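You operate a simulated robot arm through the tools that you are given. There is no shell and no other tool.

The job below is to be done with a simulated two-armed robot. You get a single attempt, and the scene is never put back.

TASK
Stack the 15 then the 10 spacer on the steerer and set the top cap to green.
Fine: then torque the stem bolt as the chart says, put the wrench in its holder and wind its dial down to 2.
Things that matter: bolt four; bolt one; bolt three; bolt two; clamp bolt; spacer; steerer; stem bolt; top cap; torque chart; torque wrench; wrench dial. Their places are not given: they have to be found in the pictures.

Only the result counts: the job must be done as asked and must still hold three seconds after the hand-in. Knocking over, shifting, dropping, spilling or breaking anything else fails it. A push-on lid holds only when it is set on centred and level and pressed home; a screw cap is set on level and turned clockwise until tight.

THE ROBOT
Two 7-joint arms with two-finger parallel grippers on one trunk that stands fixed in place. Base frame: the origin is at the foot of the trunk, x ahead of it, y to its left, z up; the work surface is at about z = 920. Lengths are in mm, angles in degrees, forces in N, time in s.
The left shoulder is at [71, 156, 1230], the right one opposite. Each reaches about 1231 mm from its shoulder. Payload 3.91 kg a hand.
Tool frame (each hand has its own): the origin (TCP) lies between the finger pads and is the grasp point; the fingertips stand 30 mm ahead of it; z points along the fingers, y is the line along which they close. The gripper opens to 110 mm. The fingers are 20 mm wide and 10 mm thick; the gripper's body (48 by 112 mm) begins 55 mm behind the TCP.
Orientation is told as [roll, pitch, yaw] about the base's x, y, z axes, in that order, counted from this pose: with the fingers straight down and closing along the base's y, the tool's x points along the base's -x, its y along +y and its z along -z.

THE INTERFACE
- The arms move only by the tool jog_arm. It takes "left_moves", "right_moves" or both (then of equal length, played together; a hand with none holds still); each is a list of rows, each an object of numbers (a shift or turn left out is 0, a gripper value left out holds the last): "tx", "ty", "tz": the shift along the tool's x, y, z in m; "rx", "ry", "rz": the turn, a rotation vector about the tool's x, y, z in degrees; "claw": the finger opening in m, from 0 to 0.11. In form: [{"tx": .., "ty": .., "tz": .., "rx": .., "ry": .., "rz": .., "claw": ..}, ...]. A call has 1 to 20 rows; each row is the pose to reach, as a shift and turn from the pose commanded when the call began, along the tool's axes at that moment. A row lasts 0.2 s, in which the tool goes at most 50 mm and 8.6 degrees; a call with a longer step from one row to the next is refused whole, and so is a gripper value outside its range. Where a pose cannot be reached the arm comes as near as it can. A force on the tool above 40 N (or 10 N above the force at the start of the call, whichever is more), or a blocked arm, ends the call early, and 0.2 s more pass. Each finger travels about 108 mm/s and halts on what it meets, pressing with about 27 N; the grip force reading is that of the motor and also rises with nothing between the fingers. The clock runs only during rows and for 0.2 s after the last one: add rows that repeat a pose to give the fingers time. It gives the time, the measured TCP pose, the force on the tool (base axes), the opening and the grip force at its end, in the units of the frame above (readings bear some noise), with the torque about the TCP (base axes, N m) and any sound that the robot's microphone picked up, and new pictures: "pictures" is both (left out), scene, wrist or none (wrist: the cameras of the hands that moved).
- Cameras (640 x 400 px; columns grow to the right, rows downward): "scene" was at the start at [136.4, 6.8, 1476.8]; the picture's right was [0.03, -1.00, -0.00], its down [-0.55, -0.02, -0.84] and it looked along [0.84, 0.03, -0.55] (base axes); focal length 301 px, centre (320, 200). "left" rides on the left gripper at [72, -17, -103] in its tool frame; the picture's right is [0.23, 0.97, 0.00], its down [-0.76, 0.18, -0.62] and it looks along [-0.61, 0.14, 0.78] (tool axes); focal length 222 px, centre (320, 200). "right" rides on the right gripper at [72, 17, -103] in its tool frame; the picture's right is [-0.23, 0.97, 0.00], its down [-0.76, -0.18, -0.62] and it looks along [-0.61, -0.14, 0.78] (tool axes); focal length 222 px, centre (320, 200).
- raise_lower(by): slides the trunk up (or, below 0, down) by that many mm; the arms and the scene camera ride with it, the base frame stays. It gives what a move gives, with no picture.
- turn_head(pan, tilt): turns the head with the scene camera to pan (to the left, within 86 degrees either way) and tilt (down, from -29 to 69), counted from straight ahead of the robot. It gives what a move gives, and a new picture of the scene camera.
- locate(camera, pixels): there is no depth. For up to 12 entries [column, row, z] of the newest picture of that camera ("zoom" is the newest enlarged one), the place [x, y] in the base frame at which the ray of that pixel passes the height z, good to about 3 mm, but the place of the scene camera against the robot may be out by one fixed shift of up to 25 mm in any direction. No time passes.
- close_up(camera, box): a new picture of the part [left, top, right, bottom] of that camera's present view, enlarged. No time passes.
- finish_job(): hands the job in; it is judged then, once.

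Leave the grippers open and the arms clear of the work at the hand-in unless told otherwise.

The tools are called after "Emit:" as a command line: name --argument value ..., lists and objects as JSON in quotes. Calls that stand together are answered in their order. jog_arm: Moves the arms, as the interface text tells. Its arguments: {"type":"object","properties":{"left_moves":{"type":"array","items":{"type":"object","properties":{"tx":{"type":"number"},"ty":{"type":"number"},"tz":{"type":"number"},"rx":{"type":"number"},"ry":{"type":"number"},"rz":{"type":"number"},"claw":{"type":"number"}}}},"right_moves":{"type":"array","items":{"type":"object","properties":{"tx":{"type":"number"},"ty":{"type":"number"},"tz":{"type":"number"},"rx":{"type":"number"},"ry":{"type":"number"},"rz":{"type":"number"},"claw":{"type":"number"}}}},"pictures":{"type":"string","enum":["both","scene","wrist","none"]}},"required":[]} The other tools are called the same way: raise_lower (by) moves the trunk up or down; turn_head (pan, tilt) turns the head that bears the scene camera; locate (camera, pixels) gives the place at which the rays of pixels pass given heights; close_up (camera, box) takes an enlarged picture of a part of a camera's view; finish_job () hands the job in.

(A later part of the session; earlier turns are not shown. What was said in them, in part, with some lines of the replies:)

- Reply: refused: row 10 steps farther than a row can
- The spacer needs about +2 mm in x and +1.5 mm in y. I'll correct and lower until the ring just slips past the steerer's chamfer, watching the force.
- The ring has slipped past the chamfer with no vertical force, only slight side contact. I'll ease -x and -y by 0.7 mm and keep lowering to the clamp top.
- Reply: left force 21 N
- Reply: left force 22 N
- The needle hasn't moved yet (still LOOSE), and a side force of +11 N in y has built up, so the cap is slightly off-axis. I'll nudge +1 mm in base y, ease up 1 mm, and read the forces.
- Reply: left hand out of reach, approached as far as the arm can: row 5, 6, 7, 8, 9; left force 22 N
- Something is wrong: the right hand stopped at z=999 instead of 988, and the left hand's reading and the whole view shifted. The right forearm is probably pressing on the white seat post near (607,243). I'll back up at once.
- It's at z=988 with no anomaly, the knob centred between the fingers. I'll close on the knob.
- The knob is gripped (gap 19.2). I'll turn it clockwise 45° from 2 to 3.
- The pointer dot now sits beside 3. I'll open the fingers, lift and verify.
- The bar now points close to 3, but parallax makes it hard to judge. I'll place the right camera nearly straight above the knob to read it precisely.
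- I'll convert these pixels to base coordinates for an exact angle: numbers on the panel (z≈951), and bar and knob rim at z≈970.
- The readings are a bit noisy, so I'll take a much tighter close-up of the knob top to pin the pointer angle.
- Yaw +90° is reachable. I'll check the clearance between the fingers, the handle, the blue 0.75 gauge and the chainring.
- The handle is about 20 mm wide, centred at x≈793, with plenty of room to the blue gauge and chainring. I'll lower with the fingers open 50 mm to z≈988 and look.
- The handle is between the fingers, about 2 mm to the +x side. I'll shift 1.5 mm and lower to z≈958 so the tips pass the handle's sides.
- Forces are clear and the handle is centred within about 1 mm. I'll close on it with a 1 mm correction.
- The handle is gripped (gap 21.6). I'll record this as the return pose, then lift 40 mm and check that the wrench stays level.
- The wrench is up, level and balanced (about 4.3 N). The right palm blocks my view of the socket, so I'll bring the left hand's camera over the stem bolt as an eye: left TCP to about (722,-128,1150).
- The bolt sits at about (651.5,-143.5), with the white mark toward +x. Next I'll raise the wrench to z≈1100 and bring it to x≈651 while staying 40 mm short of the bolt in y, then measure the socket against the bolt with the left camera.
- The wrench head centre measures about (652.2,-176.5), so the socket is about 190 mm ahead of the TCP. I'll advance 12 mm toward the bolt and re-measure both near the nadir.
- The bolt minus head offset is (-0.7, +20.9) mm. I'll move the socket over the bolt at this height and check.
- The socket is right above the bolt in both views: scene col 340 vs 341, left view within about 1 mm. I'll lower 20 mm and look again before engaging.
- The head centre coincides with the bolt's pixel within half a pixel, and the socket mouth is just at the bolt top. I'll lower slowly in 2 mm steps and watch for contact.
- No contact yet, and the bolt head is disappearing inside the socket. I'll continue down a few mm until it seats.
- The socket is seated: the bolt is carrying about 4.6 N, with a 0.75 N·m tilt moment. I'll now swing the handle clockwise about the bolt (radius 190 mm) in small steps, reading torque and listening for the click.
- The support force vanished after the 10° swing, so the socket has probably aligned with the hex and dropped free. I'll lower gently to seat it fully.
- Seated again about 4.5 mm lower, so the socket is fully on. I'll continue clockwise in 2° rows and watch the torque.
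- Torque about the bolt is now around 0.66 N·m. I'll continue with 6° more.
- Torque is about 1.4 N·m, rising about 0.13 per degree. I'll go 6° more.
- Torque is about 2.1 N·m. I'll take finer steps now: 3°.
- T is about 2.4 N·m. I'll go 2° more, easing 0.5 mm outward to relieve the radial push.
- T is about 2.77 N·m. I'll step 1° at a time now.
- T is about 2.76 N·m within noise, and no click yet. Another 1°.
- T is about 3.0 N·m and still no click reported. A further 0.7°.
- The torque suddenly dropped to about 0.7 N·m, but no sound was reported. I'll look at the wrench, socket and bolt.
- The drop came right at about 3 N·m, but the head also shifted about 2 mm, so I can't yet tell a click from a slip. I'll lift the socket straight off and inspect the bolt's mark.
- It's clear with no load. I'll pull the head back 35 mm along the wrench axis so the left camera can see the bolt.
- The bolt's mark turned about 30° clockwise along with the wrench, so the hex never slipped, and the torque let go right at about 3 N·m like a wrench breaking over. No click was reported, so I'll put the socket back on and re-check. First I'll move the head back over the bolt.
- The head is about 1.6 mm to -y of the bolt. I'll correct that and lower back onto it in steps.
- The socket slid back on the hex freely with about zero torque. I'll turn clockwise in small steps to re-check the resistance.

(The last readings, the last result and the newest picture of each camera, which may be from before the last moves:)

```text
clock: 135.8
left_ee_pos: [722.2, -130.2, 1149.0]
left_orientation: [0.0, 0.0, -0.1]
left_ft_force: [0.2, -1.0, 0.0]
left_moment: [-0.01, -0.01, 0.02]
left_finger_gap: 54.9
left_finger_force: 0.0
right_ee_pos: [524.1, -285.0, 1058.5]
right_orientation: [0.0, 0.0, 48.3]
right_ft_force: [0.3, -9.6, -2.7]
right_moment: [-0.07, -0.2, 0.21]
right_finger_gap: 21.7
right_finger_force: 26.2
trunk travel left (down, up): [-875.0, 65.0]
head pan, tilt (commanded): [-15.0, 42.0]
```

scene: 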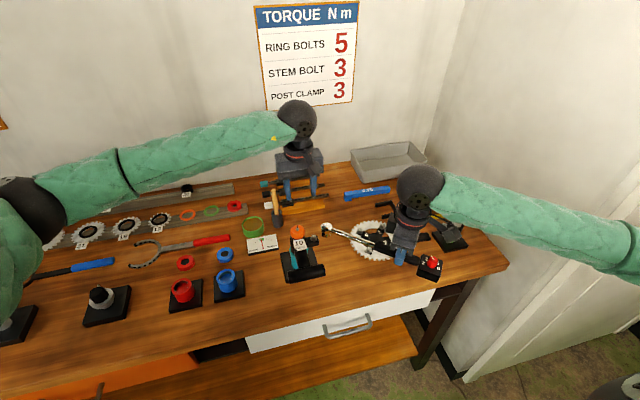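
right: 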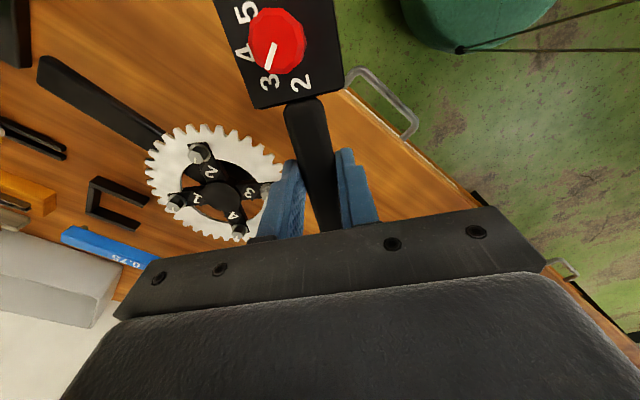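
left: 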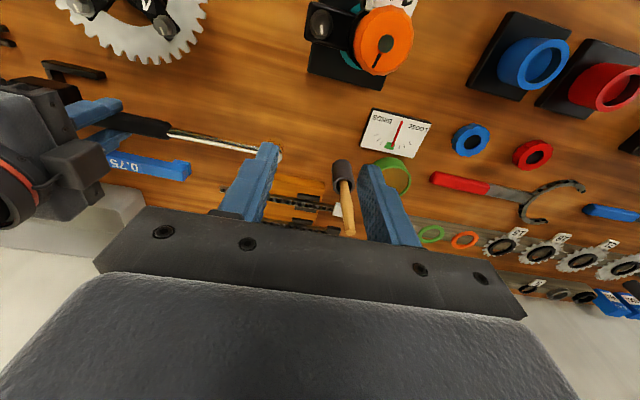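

The torque rises much faster now, about 1.5 N·m in 2°, so the bolt is already tight. Another 1°.

Emit:
jog_arm --right_moves '[{"tx": 0.0003, "ty": 0.00332, "rz": 1}]' --pictures "none"

```text
clock: 136.2
left_ee_pos: [721.9, -128.0, 1149.2]
left_orientation: [0.1, 0.1, 0.1]
left_ft_force: [0.4, 0.1, 0.4]
left_moment: [0.01, 0.01, 0.04]
left_finger_gap: 54.8
left_finger_force: 0.0
right_ee_pos: [521.0, -284.3, 1058.6]
right_orientation: [0.0, 0.0, 47.3]
right_ft_force: [2.4, -8.3, -3.7]
right_moment: [-0.21, -0.06, 0.45]
right_finger_gap: 21.8
right_finger_force: 26.6
trunk travel left (down, up): [-875.0, 65.0]
head pan, tilt (commanded): [-15.0, 42.0]
```

T is about 1.9 N·m. Another 1°.

Emit:
jog_arm --right_moves '[{"tx": 0.0003, "ty": 0.00332, "rz": 1}]' --pictures "none"

```text
clock: 136.6
left_ee_pos: [722.3, -128.3, 1147.7]
left_orientation: [0.0, 0.1, -0.1]
left_ft_force: [0.0, 1.1, -0.2]
left_moment: [0.03, 0.0, -0.01]
left_finger_gap: 55.0
left_finger_force: 0.1
right_ee_pos: [519.0, -281.1, 1058.0]
right_orientation: [0.1, 0.0, 46.2]
right_ft_force: [5.0, -9.8, -3.8]
right_moment: [-0.31, -0.05, 0.56]
right_finger_gap: 21.9
right_finger_force: 27.0
trunk travel left (down, up): [-875.0, 65.0]
head pan, tilt (commanded): [-15.0, 42.0]
```

T is about 2.5 N·m. Next 0.7°.

Emit:
jog_arm --right_moves '[{"tx": 0.0002, "ty": 0.00232, "rz": 0.7}]' --pictures "none"

```text
clock: 137.0
left_ee_pos: [721.6, -128.2, 1147.2]
left_orientation: [0.0, 0.2, 0.0]
left_ft_force: [-0.1, -0.5, -0.5]
left_moment: [-0.04, -0.02, -0.02]
left_finger_gap: 54.9
left_finger_force: 0.1
right_ee_pos: [517.9, -280.4, 1057.7]
right_orientation: [0.1, 0.0, 45.7]
right_ft_force: [8.4, -7.5, -5.0]
right_moment: [-0.37, 0.01, 0.53]
right_finger_gap: 21.8
right_finger_force: 27.2
trunk travel left (down, up): [-875.0, 65.0]
head pan, tilt (commanded): [-15.0, 42.0]
```

T is about 2.7 N·m. Another 0.7°.

Emit:
jog_arm --right_moves '[{"tx": 0.0, "ty": 0.00232, "rz": 0.7}]' --pictures "none"

```text
clock: 137.4
left_ee_pos: [721.5, -128.5, 1149.6]
left_orientation: [0.0, 0.0, 0.0]
left_ft_force: [-0.1, -0.1, 0.1]
left_moment: [0.02, -0.02, -0.04]
left_finger_gap: 55.2
left_finger_force: 0.0
right_ee_pos: [513.8, -277.0, 1059.1]
right_orientation: [0.0, 0.0, 44.8]
right_ft_force: [2.2, -3.9, -4.6]
right_moment: [-0.24, 0.09, -0.31]
right_finger_gap: 21.9
right_finger_force: 26.9
trunk travel left (down, up): [-875.0, 65.0]
head pan, tilt (commanded): [-15.0, 42.0]
```

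It let go again at about 2.8–3.0 N·m. To tell a wrench break-over from the bolt turning, I'll lift off and compare the bolt's angle with the last picture.

Emit:
jog_arm --right_moves '[{"tz": -0.008}, {"tz": -0.02}, {"tz": -0.035}, {"tz": -0.035, "tx": 0.018}, {"tz": -0.035, "tx": 0.035}, {"tz": -0.035, "tx": 0.035}]' --pictures "both"

Emit:
close_up --camera "left" --box '[280, 0, 360, 50]'

Emit:
close_up --camera "scene" --box '[280, 200, 360, 270]'

Emit:
close_up --camera "right" --box '[210, 0, 350, 120]'

```text
clock: 138.8
left_ee_pos: [723.1, -127.3, 1149.0]
left_orientation: [-0.1, 0.2, 0.1]
left_ft_force: [-0.1, 0.0, 0.5]
left_moment: [0.0, 0.03, -0.01]
left_finger_gap: 55.0
left_finger_force: 0.1
right_ee_pos: [489.6, -301.8, 1093.1]
right_orientation: [0.1, 0.0, 44.8]
right_ft_force: [0.3, -0.5, -3.7]
right_moment: [-0.04, 0.01, -0.02]
right_finger_gap: 21.8
right_finger_force: 27.0
trunk travel left (down, up): [-875.0, 65.0]
head pan, tilt (commanded): [-15.0, 42.0]
```

scene: 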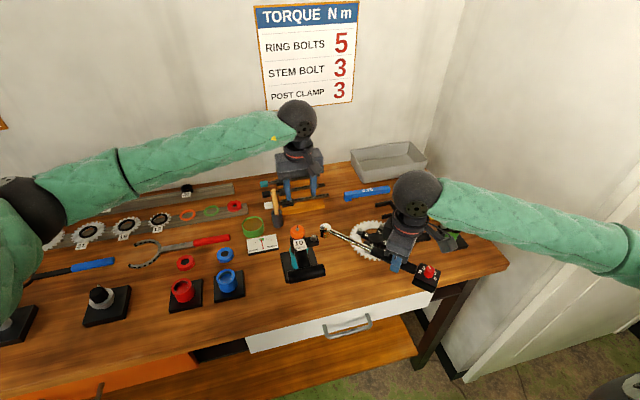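
right: 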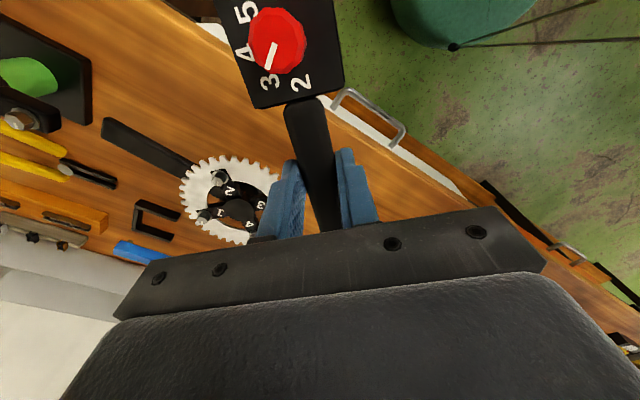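

```text
8.00 times, centred on (320, 25) of left
```

zoom: 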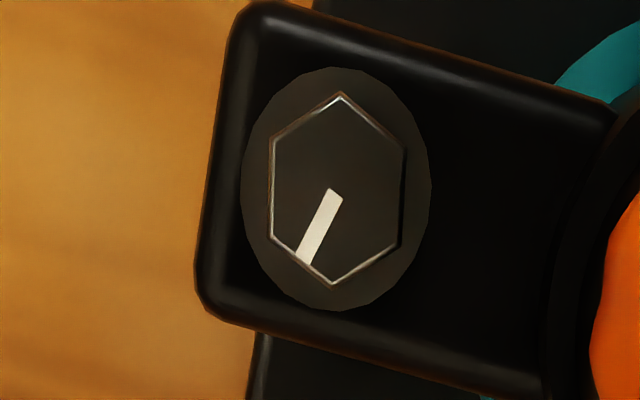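

```text
5.71 times, centred on (320, 235) of scene
```

zoom: 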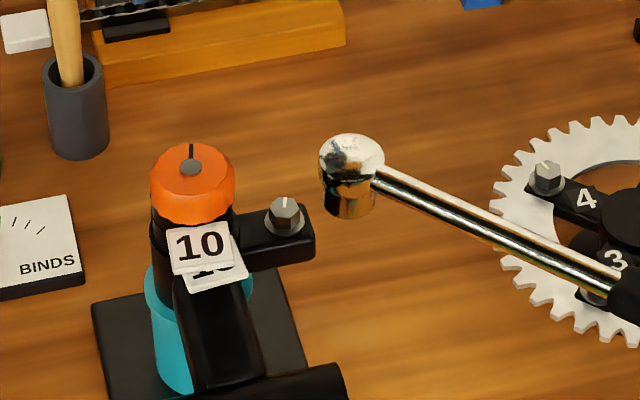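

```text
3.33 times, centred on (280, 60) of right
```

zoom: 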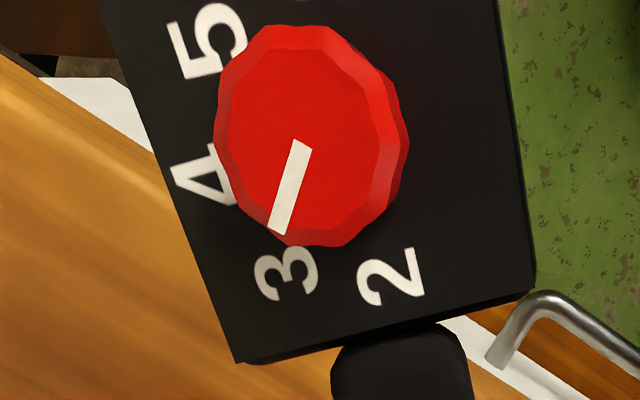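

The bolt's mark is exactly where it was, so on the second try the bolt held and only the wrench gave way at its set torque. The bolt is therefore tight at the dial's 3 N·m, and the dial still points at 3. Now I'll take the left hand away and carry the wrench back above its holder.

Emit:
jog_arm --left_moves '[{"tz": -0.04}, {"tz": -0.08}, {"ty": 0.03, "tz": -0.1}, {"ty": 0.07, "tz": -0.1}, {"ty": 0.11, "tz": -0.1}, {"ty": 0.15, "tz": -0.1}, {"ty": 0.19, "tz": -0.1}, {"ty": 0.23, "tz": -0.1}, {"ty": 0.26, "tz": -0.1}, {"ty": 0.28, "tz": -0.1}, {"ty": 0.28, "tz": -0.1}]' --right_moves '[{"tz": -0.03}, {"tx": -0.0189, "ty": -0.029, "tz": -0.03, "rz": -5}, {"tx": -0.0378, "ty": -0.0579, "tz": -0.03, "rz": -10}, {"tx": -0.0568, "ty": -0.0869, "tz": -0.03, "rz": -15}, {"tx": -0.0757, "ty": -0.1158, "tz": -0.03, "rz": -20}, {"tx": -0.0946, "ty": -0.1448, "tz": -0.03, "rz": -25}, {"tx": -0.1135, "ty": -0.1737, "tz": -0.03, "rz": -30}, {"tx": -0.1325, "ty": -0.2027, "tz": -0.03, "rz": -35}, {"tx": -0.1514, "ty": -0.2316, "tz": -0.03, "rz": -40}, {"tx": -0.1703, "ty": -0.2606, "tz": -0.03, "rz": -45.1}, {"tx": -0.1703, "ty": -0.2606, "tz": -0.03, "rz": -45.1}]' --pictures "both"

Emit:
close_up --camera "scene" --box '[280, 150, 440, 270]'

Emit:
close_up --camera "scene" --box '[235, 215, 335, 285]'

```text
clock: 141.2
left_ee_pos: [723.6, 151.2, 1250.0]
left_orientation: [0.1, 0.0, 0.2]
left_ft_force: [0.9, -0.3, -0.5]
left_moment: [0.03, -0.01, 0.02]
left_finger_gap: 54.9
left_finger_force: 0.0
right_ee_pos: [795.4, -366.3, 1124.5]
right_orientation: [0.1, 0.1, 90.1]
right_ft_force: [0.0, 0.5, -3.6]
right_moment: [0.0, -0.02, 0.0]
right_finger_gap: 21.6
right_finger_force: 26.9
trunk travel left (down, up): [-875.0, 65.0]
head pan, tilt (commanded): [-15.0, 42.0]
```

scene: 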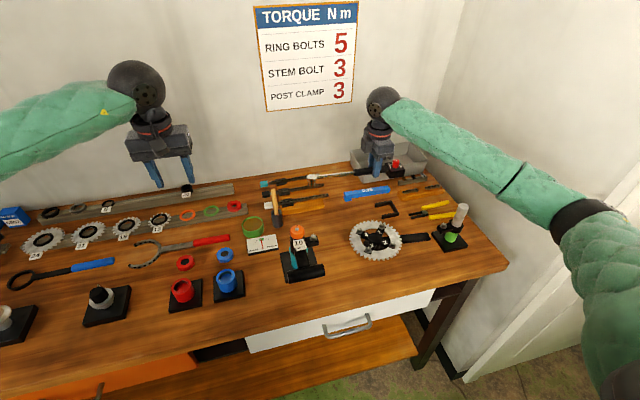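
right: 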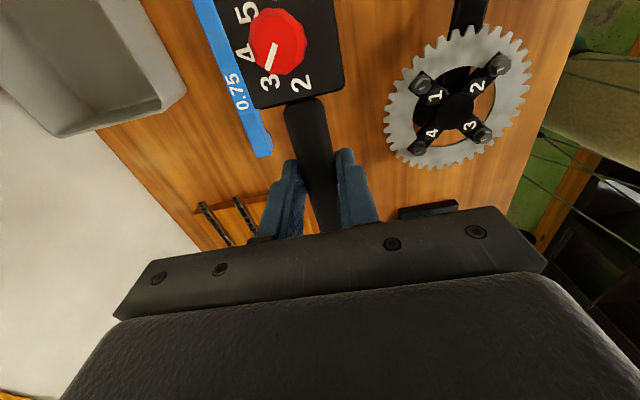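
left: 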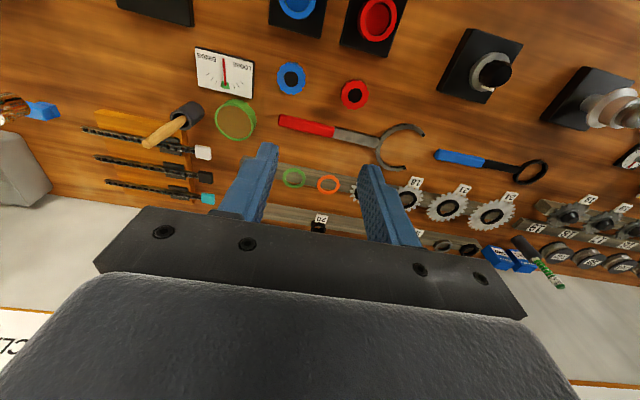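

```text
3.33 times, centred on (360, 210) of scene
```

zoom: 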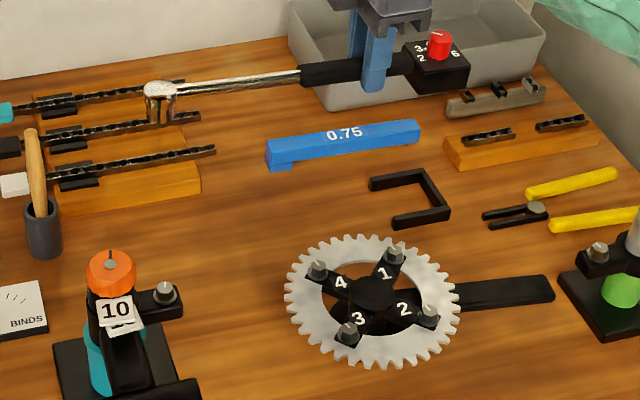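

```text
5.71 times, centred on (285, 250) of scene
```

zoom: 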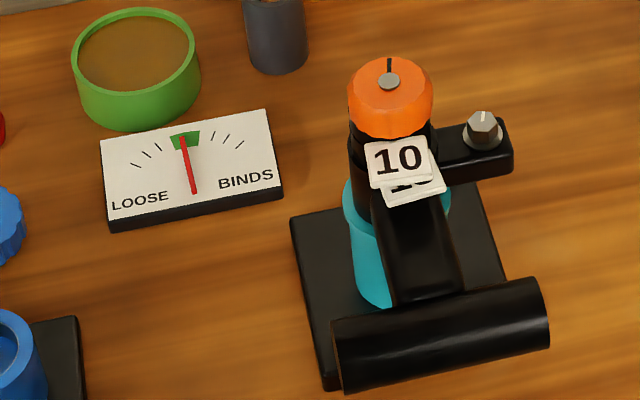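

The gauge needle is still in green and the wrench is above its empty C-shaped holder. I'll lower to 40 mm above the stored pose and compare the view with the one taken right after lifting it out.

Emit:
jog_arm --right_moves '[{"tz": 0.035}, {"tz": 0.07}, {"tz": 0.1}, {"tz": 0.1255}, {"tz": 0.1255}, {"tz": 0.1255}]' --pictures "both"

Emit:
close_up --camera "scene" --box '[290, 150, 430, 250]'

Emit:
close_up --camera "right" --box '[200, 0, 400, 180]'

```text
clock: 142.6
left_ee_pos: [723.7, 152.0, 1248.4]
left_orientation: [0.0, 0.1, 0.0]
left_ft_force: [-0.1, -0.4, 0.1]
left_moment: [0.0, 0.05, 0.03]
left_finger_gap: 55.4
left_finger_force: 0.1
right_ee_pos: [795.2, -366.3, 998.4]
right_orientation: [-0.1, 0.1, 90.0]
right_ft_force: [0.2, 0.4, -3.8]
right_moment: [-0.02, -0.04, 0.01]
right_finger_gap: 21.6
right_finger_force: 27.1
trunk travel left (down, up): [-875.0, 65.0]
head pan, tilt (commanded): [-15.0, 42.0]
```

scene: 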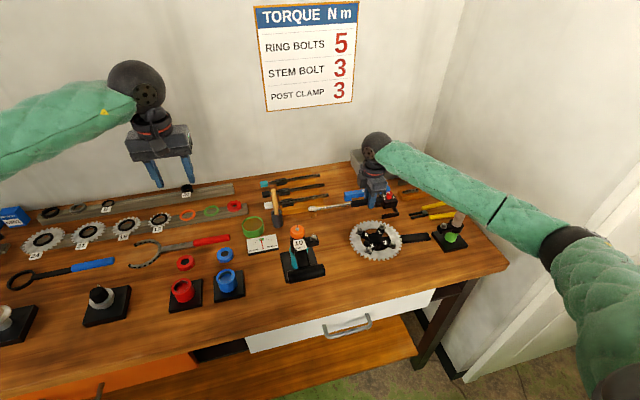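
right: 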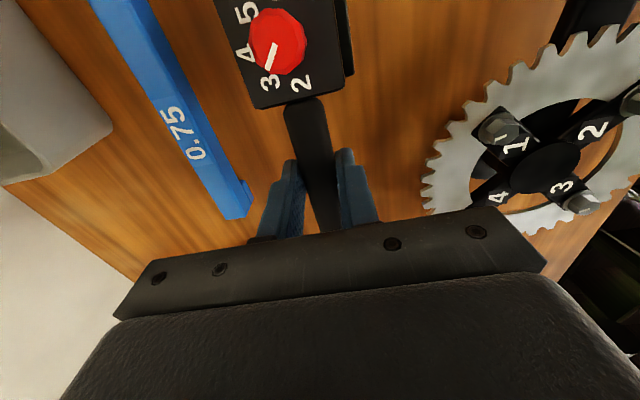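

```text
4.00 times, centred on (360, 200) of scene
```

zoom: 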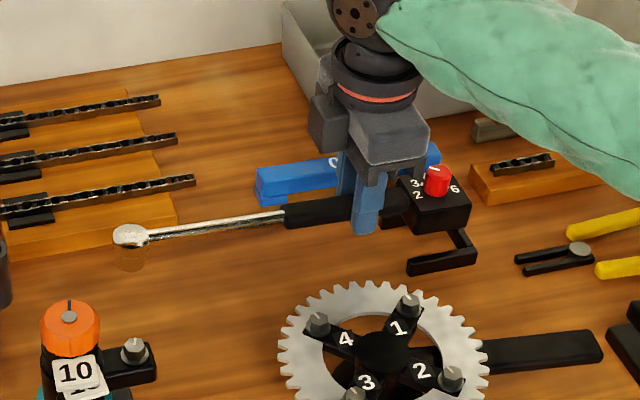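

```text
2.22 times, centred on (300, 90) of right
```

zoom: 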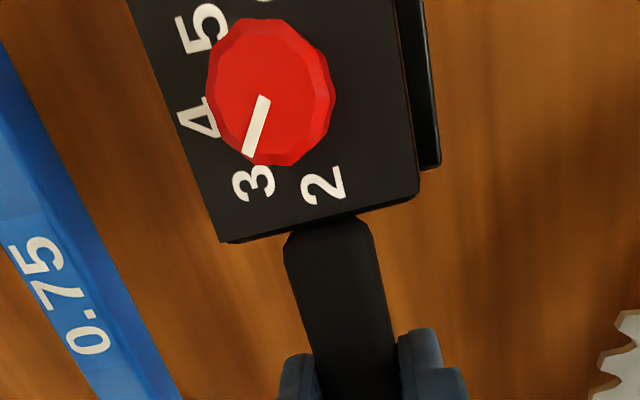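

The view matches the one after lift-out within a couple of pixels (the head is just about 4 mm higher from a slight pitch). I'll lower to within 4 mm of the stored pose and check forces and fit.

Emit:
jog_arm --right_moves '[{"tz": 0.012}, {"tz": 0.022}, {"tz": 0.03}, {"tz": 0.035}, {"tz": 0.035}]' --pictures "both"

Emit:
close_up --camera "scene" --box '[290, 160, 430, 250]'

Emit:
close_up --camera "right" --box '[200, 0, 400, 180]'

```text
clock: 143.8
left_ee_pos: [724.2, 152.8, 1248.4]
left_orientation: [0.0, 0.0, 0.0]
left_ft_force: [-0.6, -0.7, 0.3]
left_moment: [0.03, 0.01, 0.04]
left_finger_gap: 55.0
left_finger_force: 0.0
right_ee_pos: [794.4, -367.7, 962.9]
right_orientation: [0.0, 0.1, 90.0]
right_ft_force: [0.8, -0.9, 2.9]
right_moment: [-0.6, 0.06, 0.08]
right_finger_gap: 21.8
right_finger_force: 27.0
trunk travel left (down, up): [-875.0, 65.0]
head pan, tilt (commanded): [-15.0, 42.0]
```

scene: 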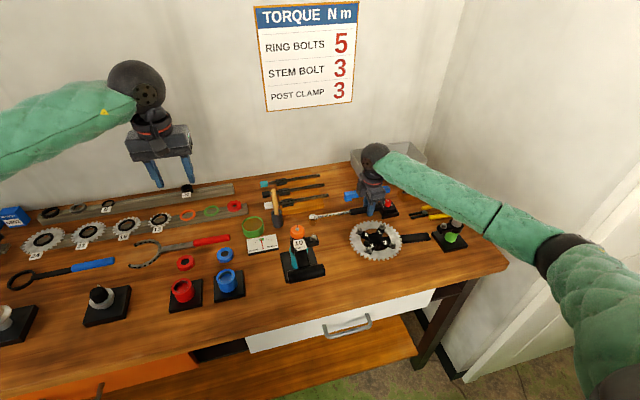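
right: 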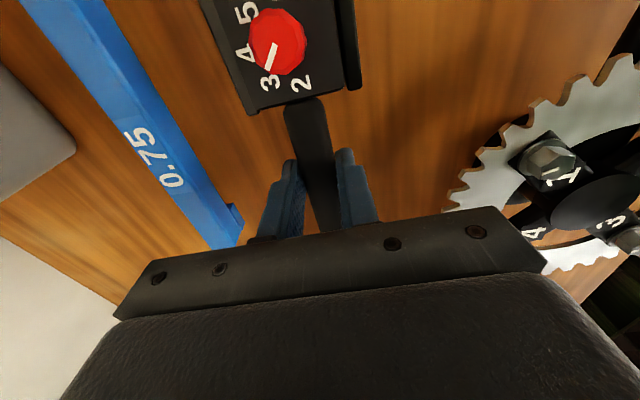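

```text
4.44 times, centred on (360, 205) of scene
```

zoom: 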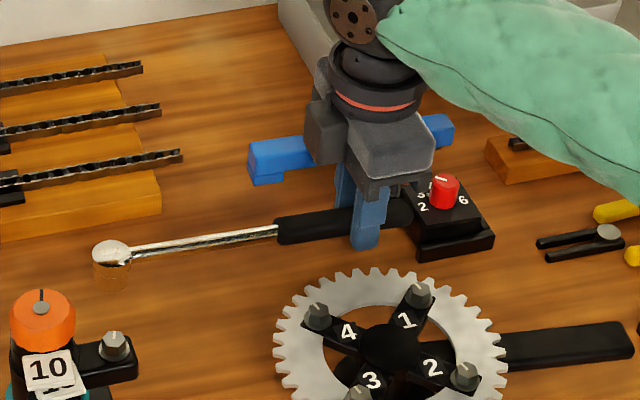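

```text
2.22 times, centred on (300, 90) of right
```

zoom: 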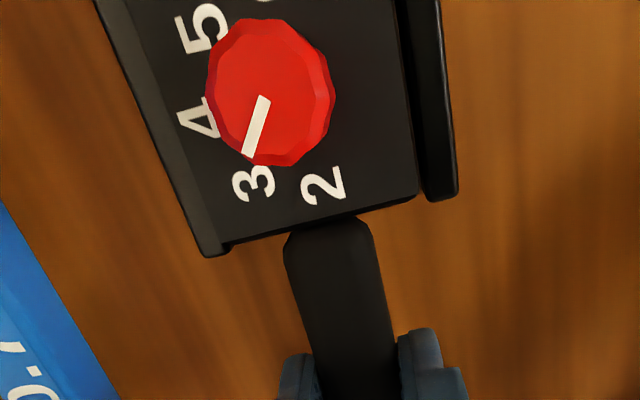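

There's light contact (about 6.7 N) at the box's outer end, 5 mm above the stored height. I'll take a closer look at whether the box is inside the holder walls.

Emit:
close_up --camera "scene" --box '[370, 185, 410, 220]'

Emit:
close_up --camera "right" --box '[200, 0, 380, 120]'

```text
11.43 times, centred on (390, 202) of scene
```

zoom: 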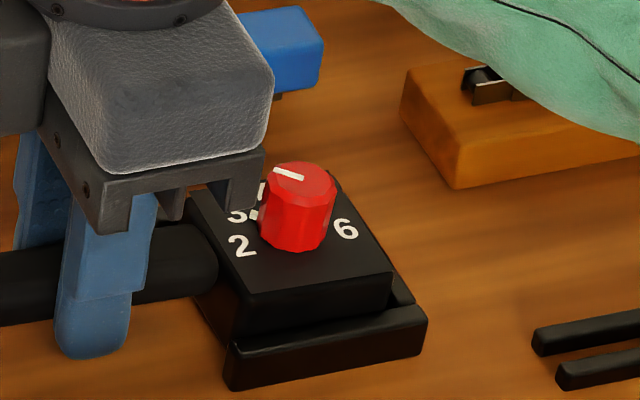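

```text
3.33 times, centred on (290, 60) of right
```

zoom: 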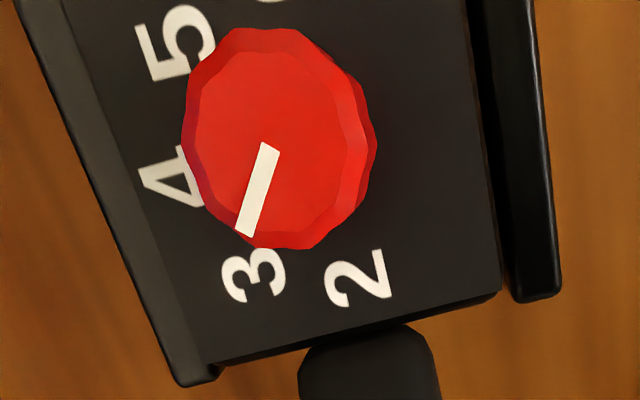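

The box is inside the holder walls, just slightly pitched. I'll ease down the last 4–5 mm so it settles level.

Emit:
jog_arm --right_moves '[{"tz": 0.001}, {"tz": 0.002}, {"tz": 0.003}, {"tz": 0.004}, {"tz": 0.0045}, {"tz": 0.0045}]' --pictures "wrist"

Emit:
close_up --camera "scene" --box '[290, 170, 430, 250]'

```text
clock: 145.2
left_ee_pos: [723.1, 152.3, 1248.8]
left_orientation: [0.1, 0.1, -0.1]
left_ft_force: [0.4, 0.3, -0.5]
left_moment: [0.0, 0.01, -0.03]
left_finger_gap: 55.1
left_finger_force: 0.0
right_ee_pos: [793.8, -367.0, 959.8]
right_orientation: [0.0, 0.0, 90.0]
right_ft_force: [3.1, 1.8, 5.6]
right_moment: [-0.77, -0.08, 0.18]
right_finger_gap: 21.6
right_finger_force: 26.8
trunk travel left (down, up): [-875.0, 65.0]
head pan, tilt (commanded): [-15.0, 42.0]
```

right: 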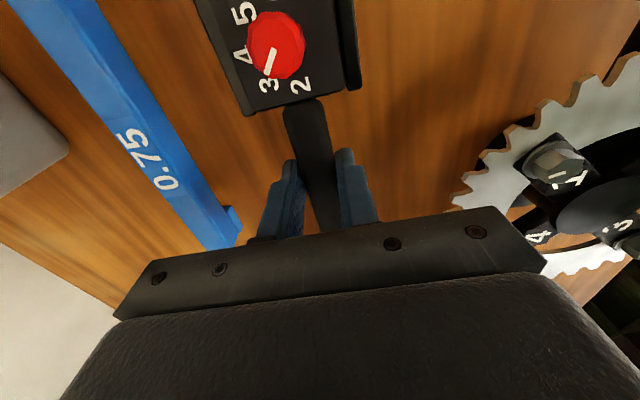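

```text
4.57 times, centred on (360, 210) of scene
```

zoom: 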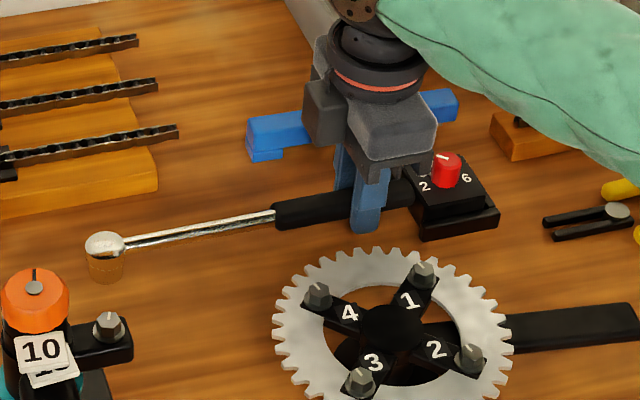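

The head is back at its original pixel (312.5,219) and z matches the stored pose. I'll open the fingers.

Emit:
jog_arm --right_moves '[{"claw": 0.03}, {"claw": 0.042}, {"claw": 0.05}, {"claw": 0.05}]' --pictures "wrist"

Emit:
close_up --camera "scene" --box '[290, 170, 430, 250]'

Emit:
close_up --camera "right" --box '[200, 0, 400, 180]'

```text
clock: 146.2
left_ee_pos: [722.6, 152.8, 1248.9]
left_orientation: [0.0, 0.1, 0.0]
left_ft_force: [0.2, -0.4, 0.3]
left_moment: [-0.02, 0.01, 0.04]
left_finger_gap: 55.1
left_finger_force: 0.0
right_ee_pos: [794.1, -366.6, 959.8]
right_orientation: [0.0, 0.0, 90.0]
right_ft_force: [-0.8, -0.2, -0.3]
right_moment: [0.02, -0.03, -0.03]
right_finger_gap: 50.3
right_finger_force: 0.1
trunk travel left (down, up): [-875.0, 65.0]
head pan, tilt (commanded): [-15.0, 42.0]
```

right: 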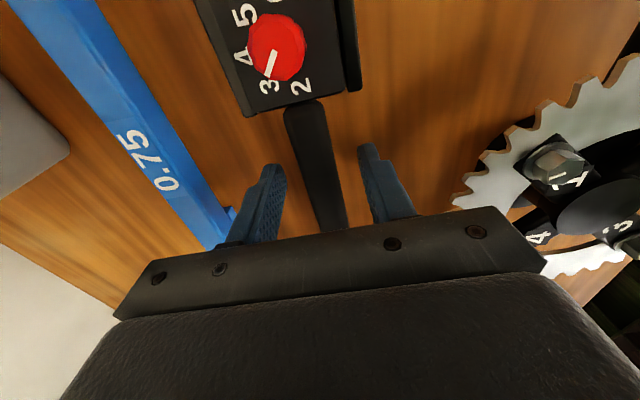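

```text
4.57 times, centred on (360, 210) of scene
```

zoom: 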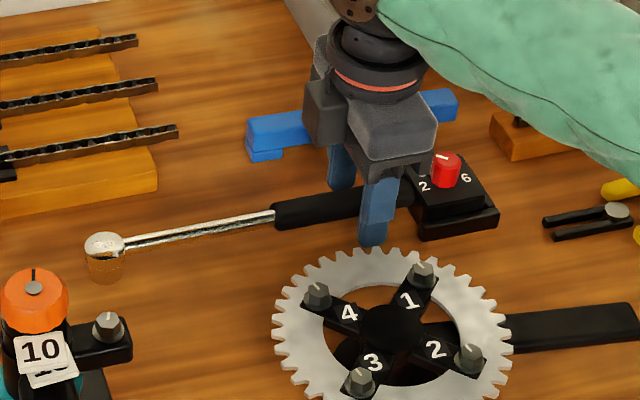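

```text
2.22 times, centred on (300, 90) of right
```

zoom: 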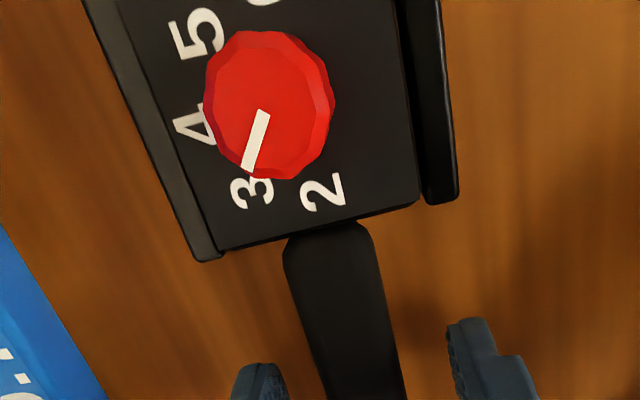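

The wrench rests in its holder. Now I'll lift the right hand straight up, move over the dial with yaw back to 0°, and check the knob's centre.

Emit:
jog_arm --right_moves '[{"tz": -0.03}, {"tz": -0.065}, {"tz": -0.1045}, {"tz": -0.1045, "tx": 0.007, "rz": 8.2}, {"tz": -0.1045, "tx": 0.014, "rz": 16.4}, {"tz": -0.1045, "tx": 0.02, "rz": 24.6}, {"tz": -0.1045, "tx": 0.027, "rz": 32.8}, {"tz": -0.1045, "tx": 0.034, "rz": 41}, {"tz": -0.1045, "tx": 0.04, "rz": 49.2}, {"tz": -0.1045, "tx": 0.047, "rz": 57.4}, {"tz": -0.1045, "tx": 0.054, "rz": 65.6}, {"tz": -0.1045, "tx": 0.06, "ty": 0.002, "rz": 73.8}, {"tz": -0.1045, "tx": 0.067, "ty": 0.0035, "rz": 82}, {"tz": -0.1045, "tx": 0.067, "ty": 0.0035, "rz": 90}, {"tz": -0.1045, "tx": 0.067, "ty": 0.0035, "rz": 90}]' --pictures "both"

Emit:
close_up --camera "right" --box '[260, 80, 380, 180]'

Emit:
close_up --camera "scene" --box '[290, 160, 430, 250]'

```text
clock: 149.4
left_ee_pos: [723.8, 151.8, 1248.5]
left_orientation: [0.1, 0.0, -0.1]
left_ft_force: [0.0, -0.9, 0.2]
left_moment: [0.0, -0.01, -0.03]
left_finger_gap: 54.8
left_finger_force: 0.2
right_ee_pos: [792.2, -433.1, 1063.1]
right_orientation: [0.0, 0.0, -0.1]
right_ft_force: [-1.2, -0.3, -0.5]
right_moment: [0.0, -0.02, 0.01]
right_finger_gap: 50.2
right_finger_force: 0.1
trunk travel left (down, up): [-875.0, 65.0]
head pan, tilt (commanded): [-15.0, 42.0]
```

scene: 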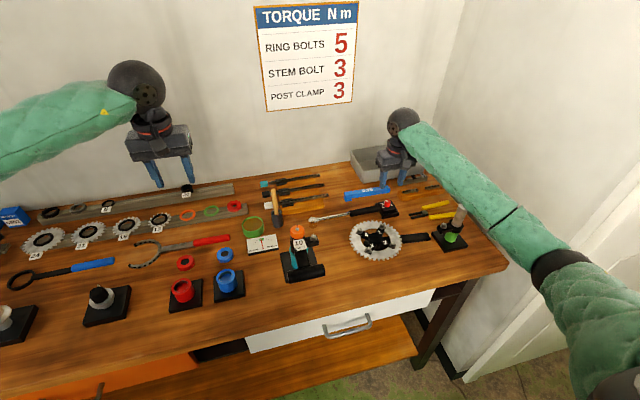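
right: 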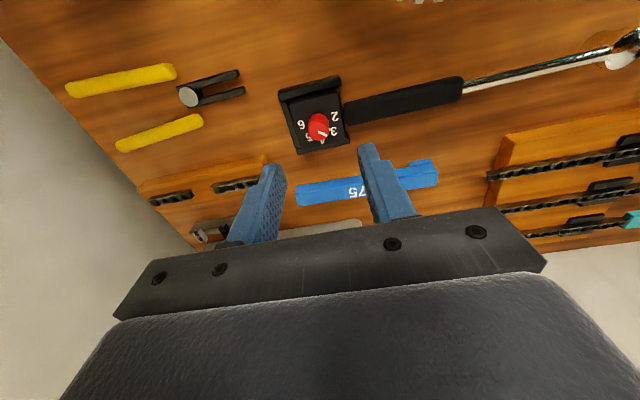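

```text
4.00 times, centred on (320, 130) of right
```

zoom: 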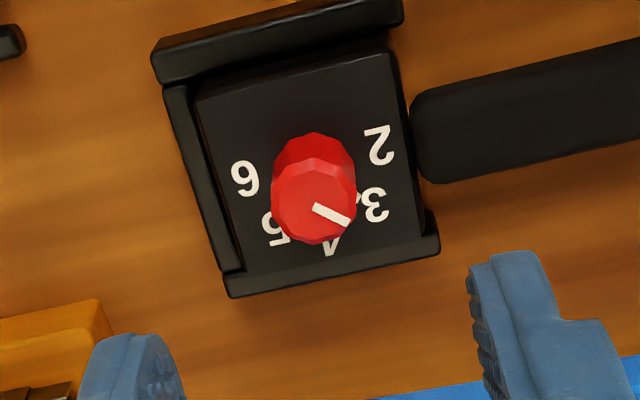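

```text
4.44 times, centred on (360, 205) of scene
```

zoom: 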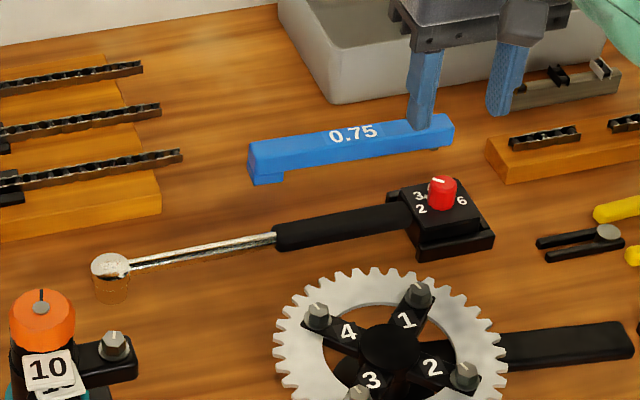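

The wrench sits exactly as at the start, with the dial at 3. The knob is about 1.5 mm to -y of the tool axis, so I'll correct, lower, and check before gripping.

Emit:
jog_arm --right_moves '[{"ty": -0.0015, "tz": 0.02}, {"ty": -0.0015, "tz": 0.04}, {"ty": -0.0015, "tz": 0.055}, {"ty": -0.0015, "tz": 0.067}, {"ty": -0.0015, "tz": 0.075}, {"ty": -0.0015, "tz": 0.075}]' --pictures "wrist"

Emit:
close_up --camera "right" --box '[260, 120, 380, 220]'

```text
clock: 150.8
left_ee_pos: [723.4, 151.5, 1248.9]
left_orientation: [0.0, 0.0, 0.0]
left_ft_force: [-0.1, 0.2, 0.7]
left_moment: [0.03, -0.02, 0.01]
left_finger_gap: 55.3
left_finger_force: 0.1
right_ee_pos: [791.4, -435.3, 986.5]
right_orientation: [0.0, 0.0, 0.1]
right_ft_force: [0.2, 0.2, 1.0]
right_moment: [0.02, 0.01, 0.0]
right_finger_gap: 49.9
right_finger_force: 0.0
trunk travel left (down, up): [-875.0, 65.0]
head pan, tilt (commanded): [-15.0, 42.0]
```

right: 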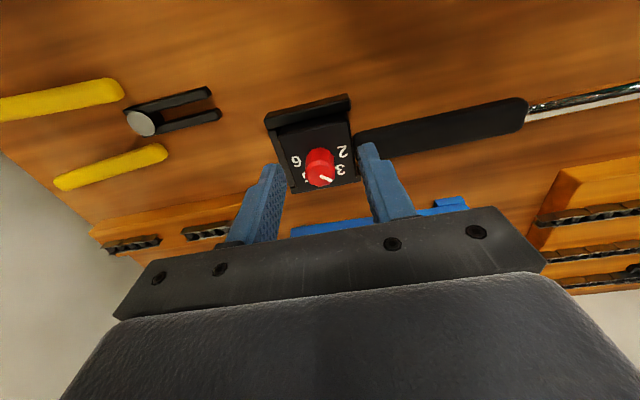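

```text
4.00 times, centred on (320, 170) of right
```

zoom: 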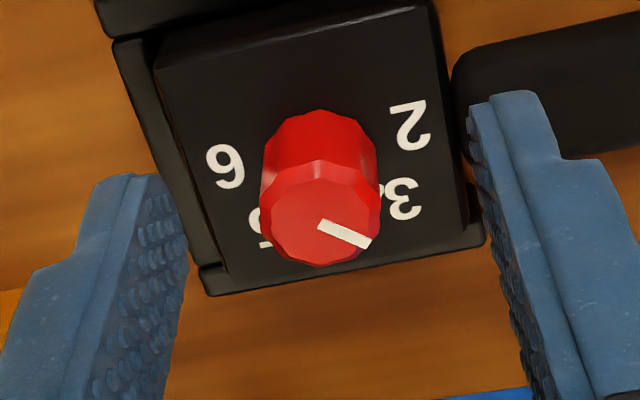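

The knob is centred. I'll grip it and turn counter-clockwise 50° toward 2.

Emit:
jog_arm --right_moves '[{"claw": 0.035}, {"claw": 0.022}, {"claw": 0.012}, {"claw": 0.012}, {"claw": 0.012}, {"rz": -7}, {"rz": -14}, {"rz": -21}, {"rz": -28}, {"rz": -35}, {"rz": -42}, {"rz": -50}, {"rz": -50}]' --pictures "both"

Emit:
close_up --camera "right" --box '[260, 100, 380, 220]'

Emit:
close_up --camera "scene" --box '[370, 185, 410, 220]'

```text
clock: 153.6
left_ee_pos: [723.5, 152.5, 1247.9]
left_orientation: [0.0, 0.1, 0.0]
left_ft_force: [0.5, 0.8, 0.1]
left_moment: [0.0, -0.05, -0.01]
left_finger_gap: 55.0
left_finger_force: 0.0
right_ee_pos: [791.2, -434.6, 987.8]
right_orientation: [0.0, 0.0, 50.1]
right_ft_force: [1.3, -0.3, -0.1]
right_moment: [0.06, -0.08, -0.11]
right_finger_gap: 19.2
right_finger_force: 26.6
trunk travel left (down, up): [-875.0, 65.0]
head pan, tilt (commanded): [-15.0, 42.0]
```

scene: 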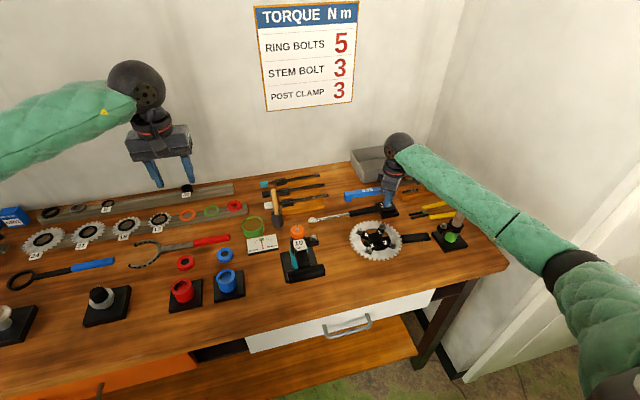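
right: 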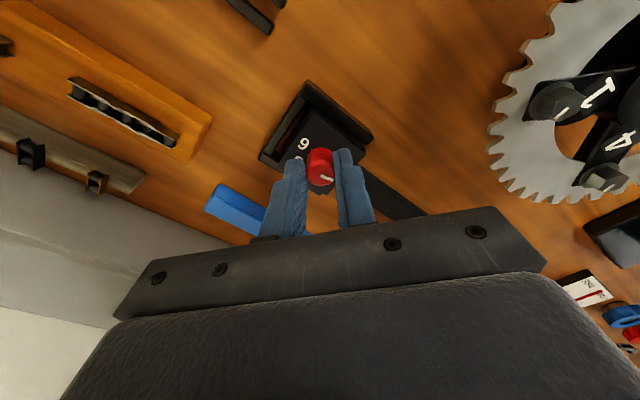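

```text
3.33 times, centred on (320, 160) of right
```

zoom: 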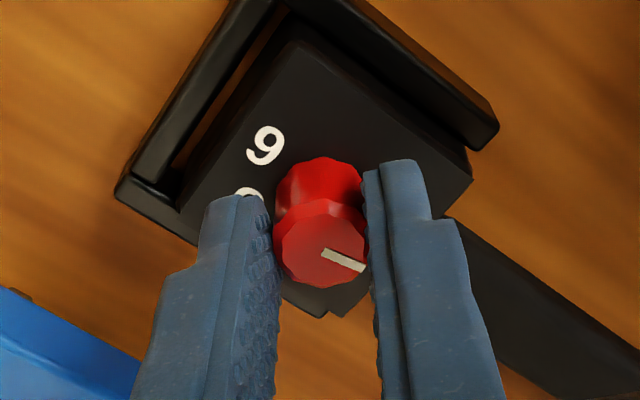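

```text
11.43 times, centred on (390, 202) of scene
```

zoom: 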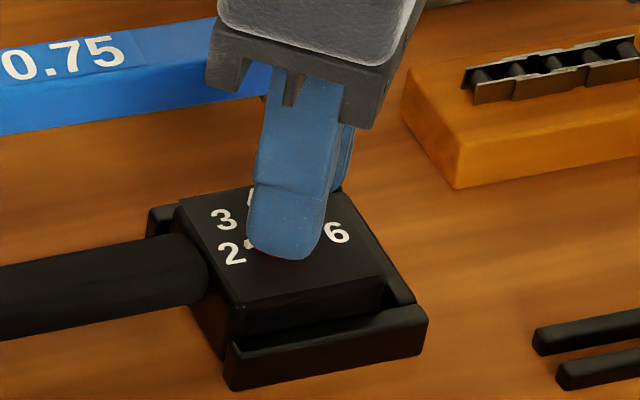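

The knob turned with the hand and the pointer is near 2. I'll release, lift, and take the same top-down check.

Emit:
jog_arm --right_moves '[{"claw": 0.03}, {"claw": 0.045}, {"tz": -0.01, "claw": 0.05}, {"tz": -0.04}, {"tz": -0.075}, {"tz": -0.075, "rz": 8}, {"tz": -0.075, "rz": 16}, {"tz": -0.075, "rz": 24}, {"tz": -0.075, "rz": 32}, {"tz": -0.075, "rz": 40}, {"tz": -0.075, "rz": 48}, {"tz": -0.075, "rz": 50}, {"tz": -0.075, "rz": 50}]' --pictures "none"

Emit:
jog_arm --right_moves '[{"tx": -0.03, "ty": -0.008, "tz": 0.0}, {"tx": -0.062, "ty": -0.017, "tz": 0.02}, {"tx": -0.062, "ty": -0.017, "tz": 0.04}, {"tx": -0.062, "ty": -0.017, "tz": 0.04}]' --pictures "both"

Emit:
close_up --camera "right" --box '[290, 25, 350, 85]'

Emit:
close_up --camera "scene" --box '[370, 185, 410, 220]'

```text
clock: 156.4
left_ee_pos: [723.0, 151.2, 1248.9]
left_orientation: [0.1, 0.0, 0.0]
left_ft_force: [-0.1, -0.5, 0.3]
left_moment: [-0.01, 0.01, 0.01]
left_finger_gap: 55.0
left_finger_force: 0.1
right_ee_pos: [791.2, -434.9, 1063.1]
right_orientation: [0.0, 0.1, 0.1]
right_ft_force: [0.8, -1.1, 0.6]
right_moment: [0.01, -0.02, -0.03]
right_finger_gap: 50.2
right_finger_force: 0.1
trunk travel left (down, up): [-875.0, 65.0]
head pan, tilt (commanded): [-15.0, 42.0]
```

```text
clock: 157.4
left_ee_pos: [722.9, 152.5, 1248.5]
left_orientation: [0.0, 0.0, 0.0]
left_ft_force: [-0.6, -0.1, 0.6]
left_moment: [-0.03, 0.03, -0.03]
left_finger_gap: 55.1
left_finger_force: 0.0
right_ee_pos: [852.8, -451.8, 1022.5]
right_orientation: [0.0, 0.2, 0.0]
right_ft_force: [-0.2, 0.2, 0.6]
right_moment: [-0.01, 0.06, 0.02]
right_finger_gap: 50.0
right_finger_force: 0.0
trunk travel left (down, up): [-875.0, 65.0]
head pan, tilt (commanded): [-15.0, 42.0]
```

scene: 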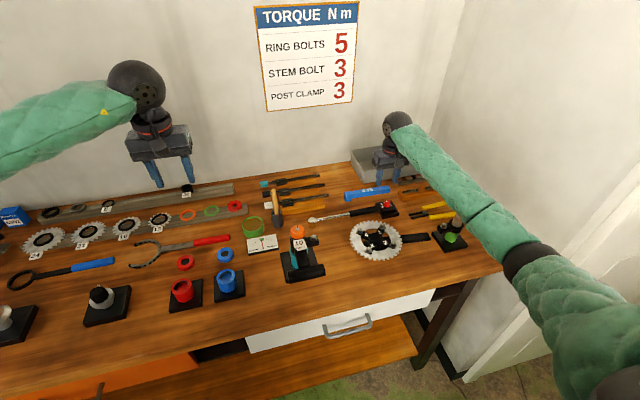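
right: 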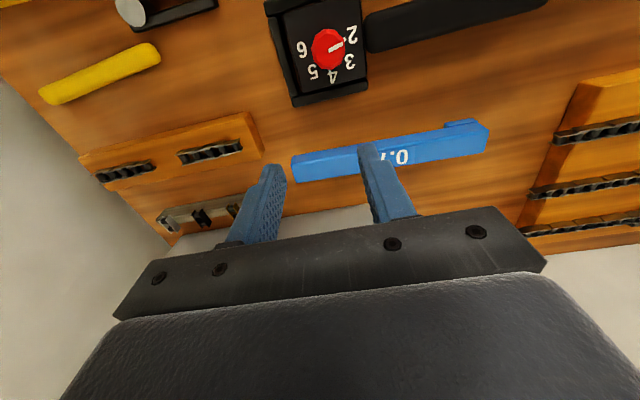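

```text
6.67 times, centred on (320, 55) of right
```

zoom: 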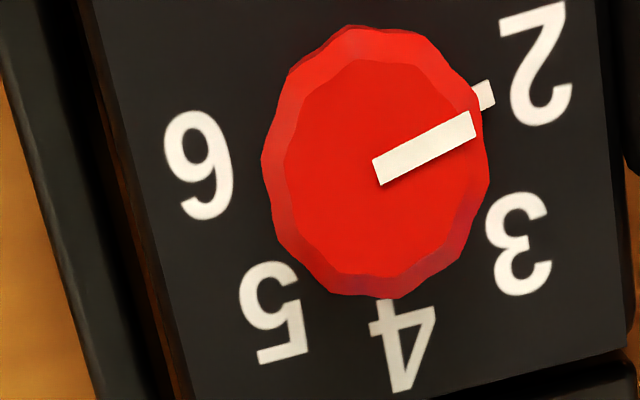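

```text
11.43 times, centred on (390, 202) of scene
```

zoom: 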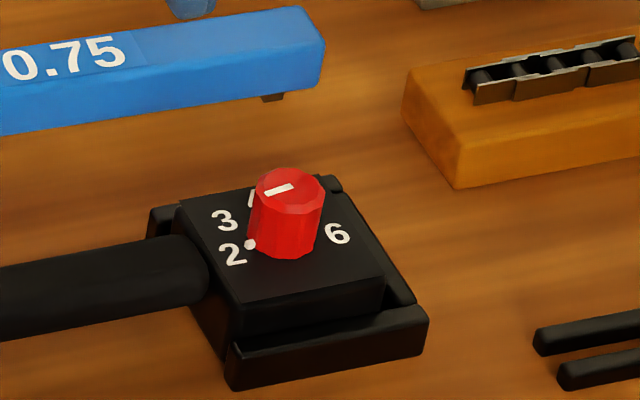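

The top-down view puts the bar at -10° and the "2" at -10° too, so the dial is exactly at 2. I'll now raise and withdraw the right arm clear of the work, gripper open.

Emit:
jog_arm --right_moves '[{"tz": -0.04}, {"tz": -0.085}, {"tz": -0.13}, {"tz": -0.17}, {"tx": 0.04, "ty": 0.01, "tz": -0.19}, {"tx": 0.08, "ty": 0.02, "tz": -0.21}, {"tx": 0.12, "ty": 0.03, "tz": -0.23}, {"tx": 0.16, "ty": 0.05, "tz": -0.25}, {"tx": 0.2, "ty": 0.07, "tz": -0.26}, {"tx": 0.24, "ty": 0.09, "tz": -0.26, "claw": 0.08}, {"tx": 0.26, "ty": 0.1, "tz": -0.26, "claw": 0.1}, {"tx": 0.26, "ty": 0.1, "tz": -0.26, "claw": 0.1}]' --left_moves '[{"tz": -0.01}, {"tz": -0.02}, {"tz": -0.03}, {"tz": -0.04}, {"ty": 0.02, "tz": -0.05}, {"ty": 0.04, "tz": -0.05}, {"ty": 0.06, "tz": -0.05}, {"ty": 0.08, "tz": -0.05}, {"ty": 0.1, "tz": -0.05}, {"ty": 0.1, "tz": -0.05, "claw": 0.08}, {"ty": 0.1, "tz": -0.05, "claw": 0.1}, {"ty": 0.1, "tz": -0.05, "claw": 0.1}]' --pictures "both"

Emit:
close_up --camera "scene" --box '[230, 160, 410, 290]'

Emit:
close_up --camera "scene" --box '[235, 215, 335, 285]'

Emit:
close_up --camera "scene" --box '[340, 140, 500, 270]'

```text
clock: 160.0
left_ee_pos: [721.3, 252.5, 1300.1]
left_orientation: [0.1, 0.0, -0.1]
left_ft_force: [-0.8, 0.8, -0.4]
left_moment: [0.01, 0.04, 0.0]
left_finger_gap: 100.0
left_finger_force: 0.1
right_ee_pos: [592.5, -351.3, 1281.4]
right_orientation: [0.0, 0.0, 0.0]
right_ft_force: [0.1, 0.4, 0.5]
right_moment: [0.01, -0.03, 0.0]
right_finger_gap: 100.0
right_finger_force: 0.0
trunk travel left (down, up): [-875.0, 65.0]
head pan, tilt (commanded): [-15.0, 42.0]
```

scene: 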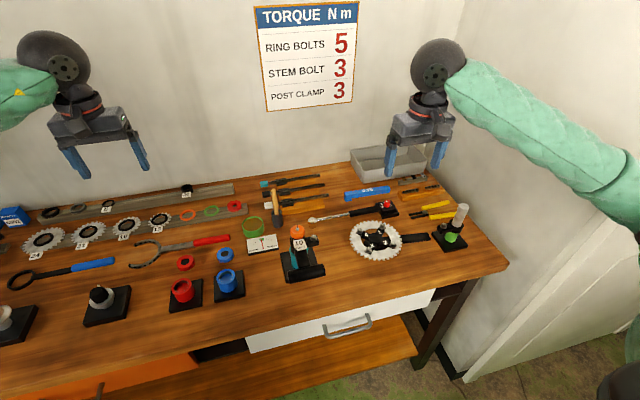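
right: 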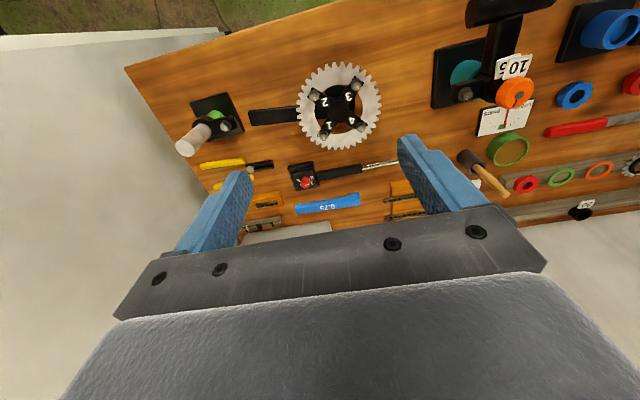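
left: 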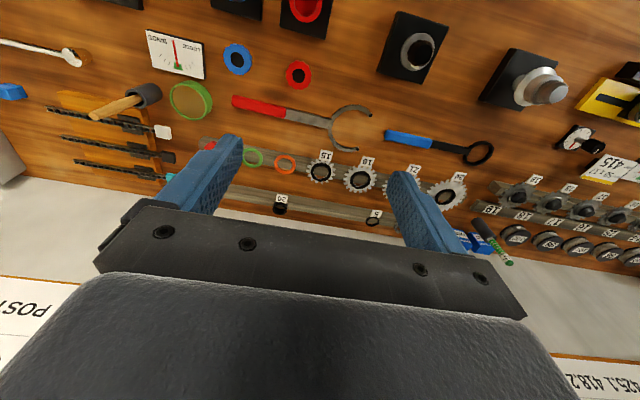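

```text
3.08 times, centred on (320, 225) of scene
```

zoom: 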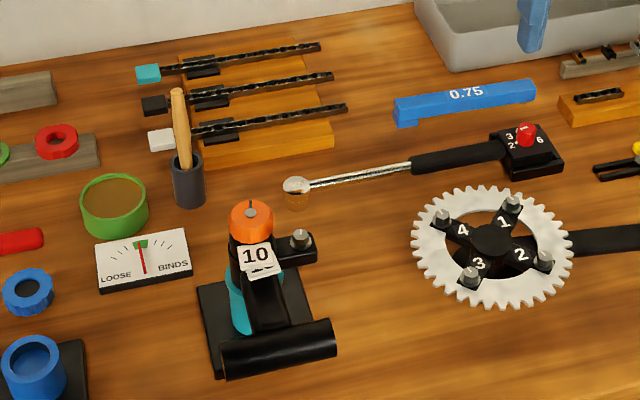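

```text
5.71 times, centred on (285, 250) of scene
```

zoom: 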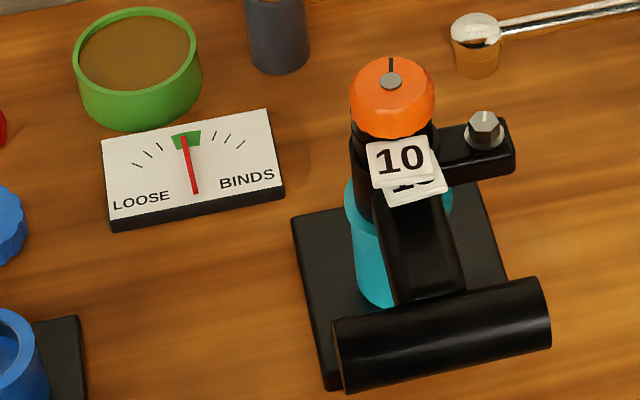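

```text
3.08 times, centred on (420, 205) of scene
```

zoom: 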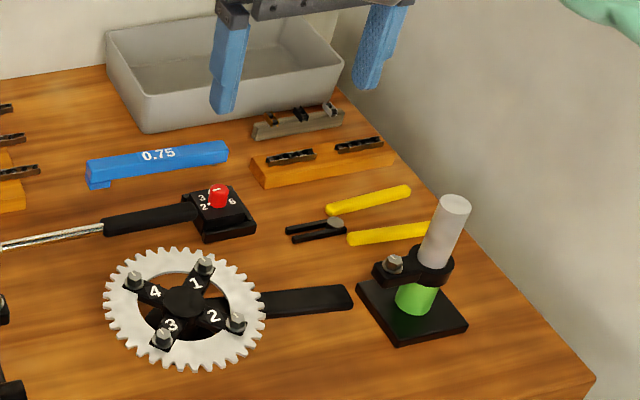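

Final check of the pictures:
- **Spacers:** the 15 is under the 10 on the steerer.
- **Top cap:** the gauge needle sits in green.
- **Stem bolt:** tightened at the 3 N·m setting. The wrench gave way at about 3 N·m twice, though no click was ever reported.
- **Wrench:** back in its holder with the dial at 2.
- **Seat post and the rest:** standing as at the start.
- **Arms:** both clear, grippers open.

I'm handing the job in.

Emit:
finish_job

```text
The job is handed in.
```

The job is handed in. From the pictures everything is as asked, but I never heard the wrench click, so the stem bolt torque rests on the force readings.

- **Spacers:** the 15 is on the steerer first with the 10 on top of it.
- **Top cap:** set so the gauge needle sits in green, a few degrees to the LOOSE side of centre. It stayed there after the bolt was torqued.
- **Stem bolt:** I tightened it with the dial at 3, as the chart says, and the torque let go at about 3 N·m. I put the wrench back on and it let go again at about the same torque. The bolt had not turned between the two, so I took it as tight at 3.
- **Wrench:** back in its holder where it started, with the dial wound down to 2.

While I was first reaching for the dial, the right forearm pressed on the white seat post. I backed off at once, and the post's position in the pictures matches the start.

Both arms are clear of the work with the grippers open.
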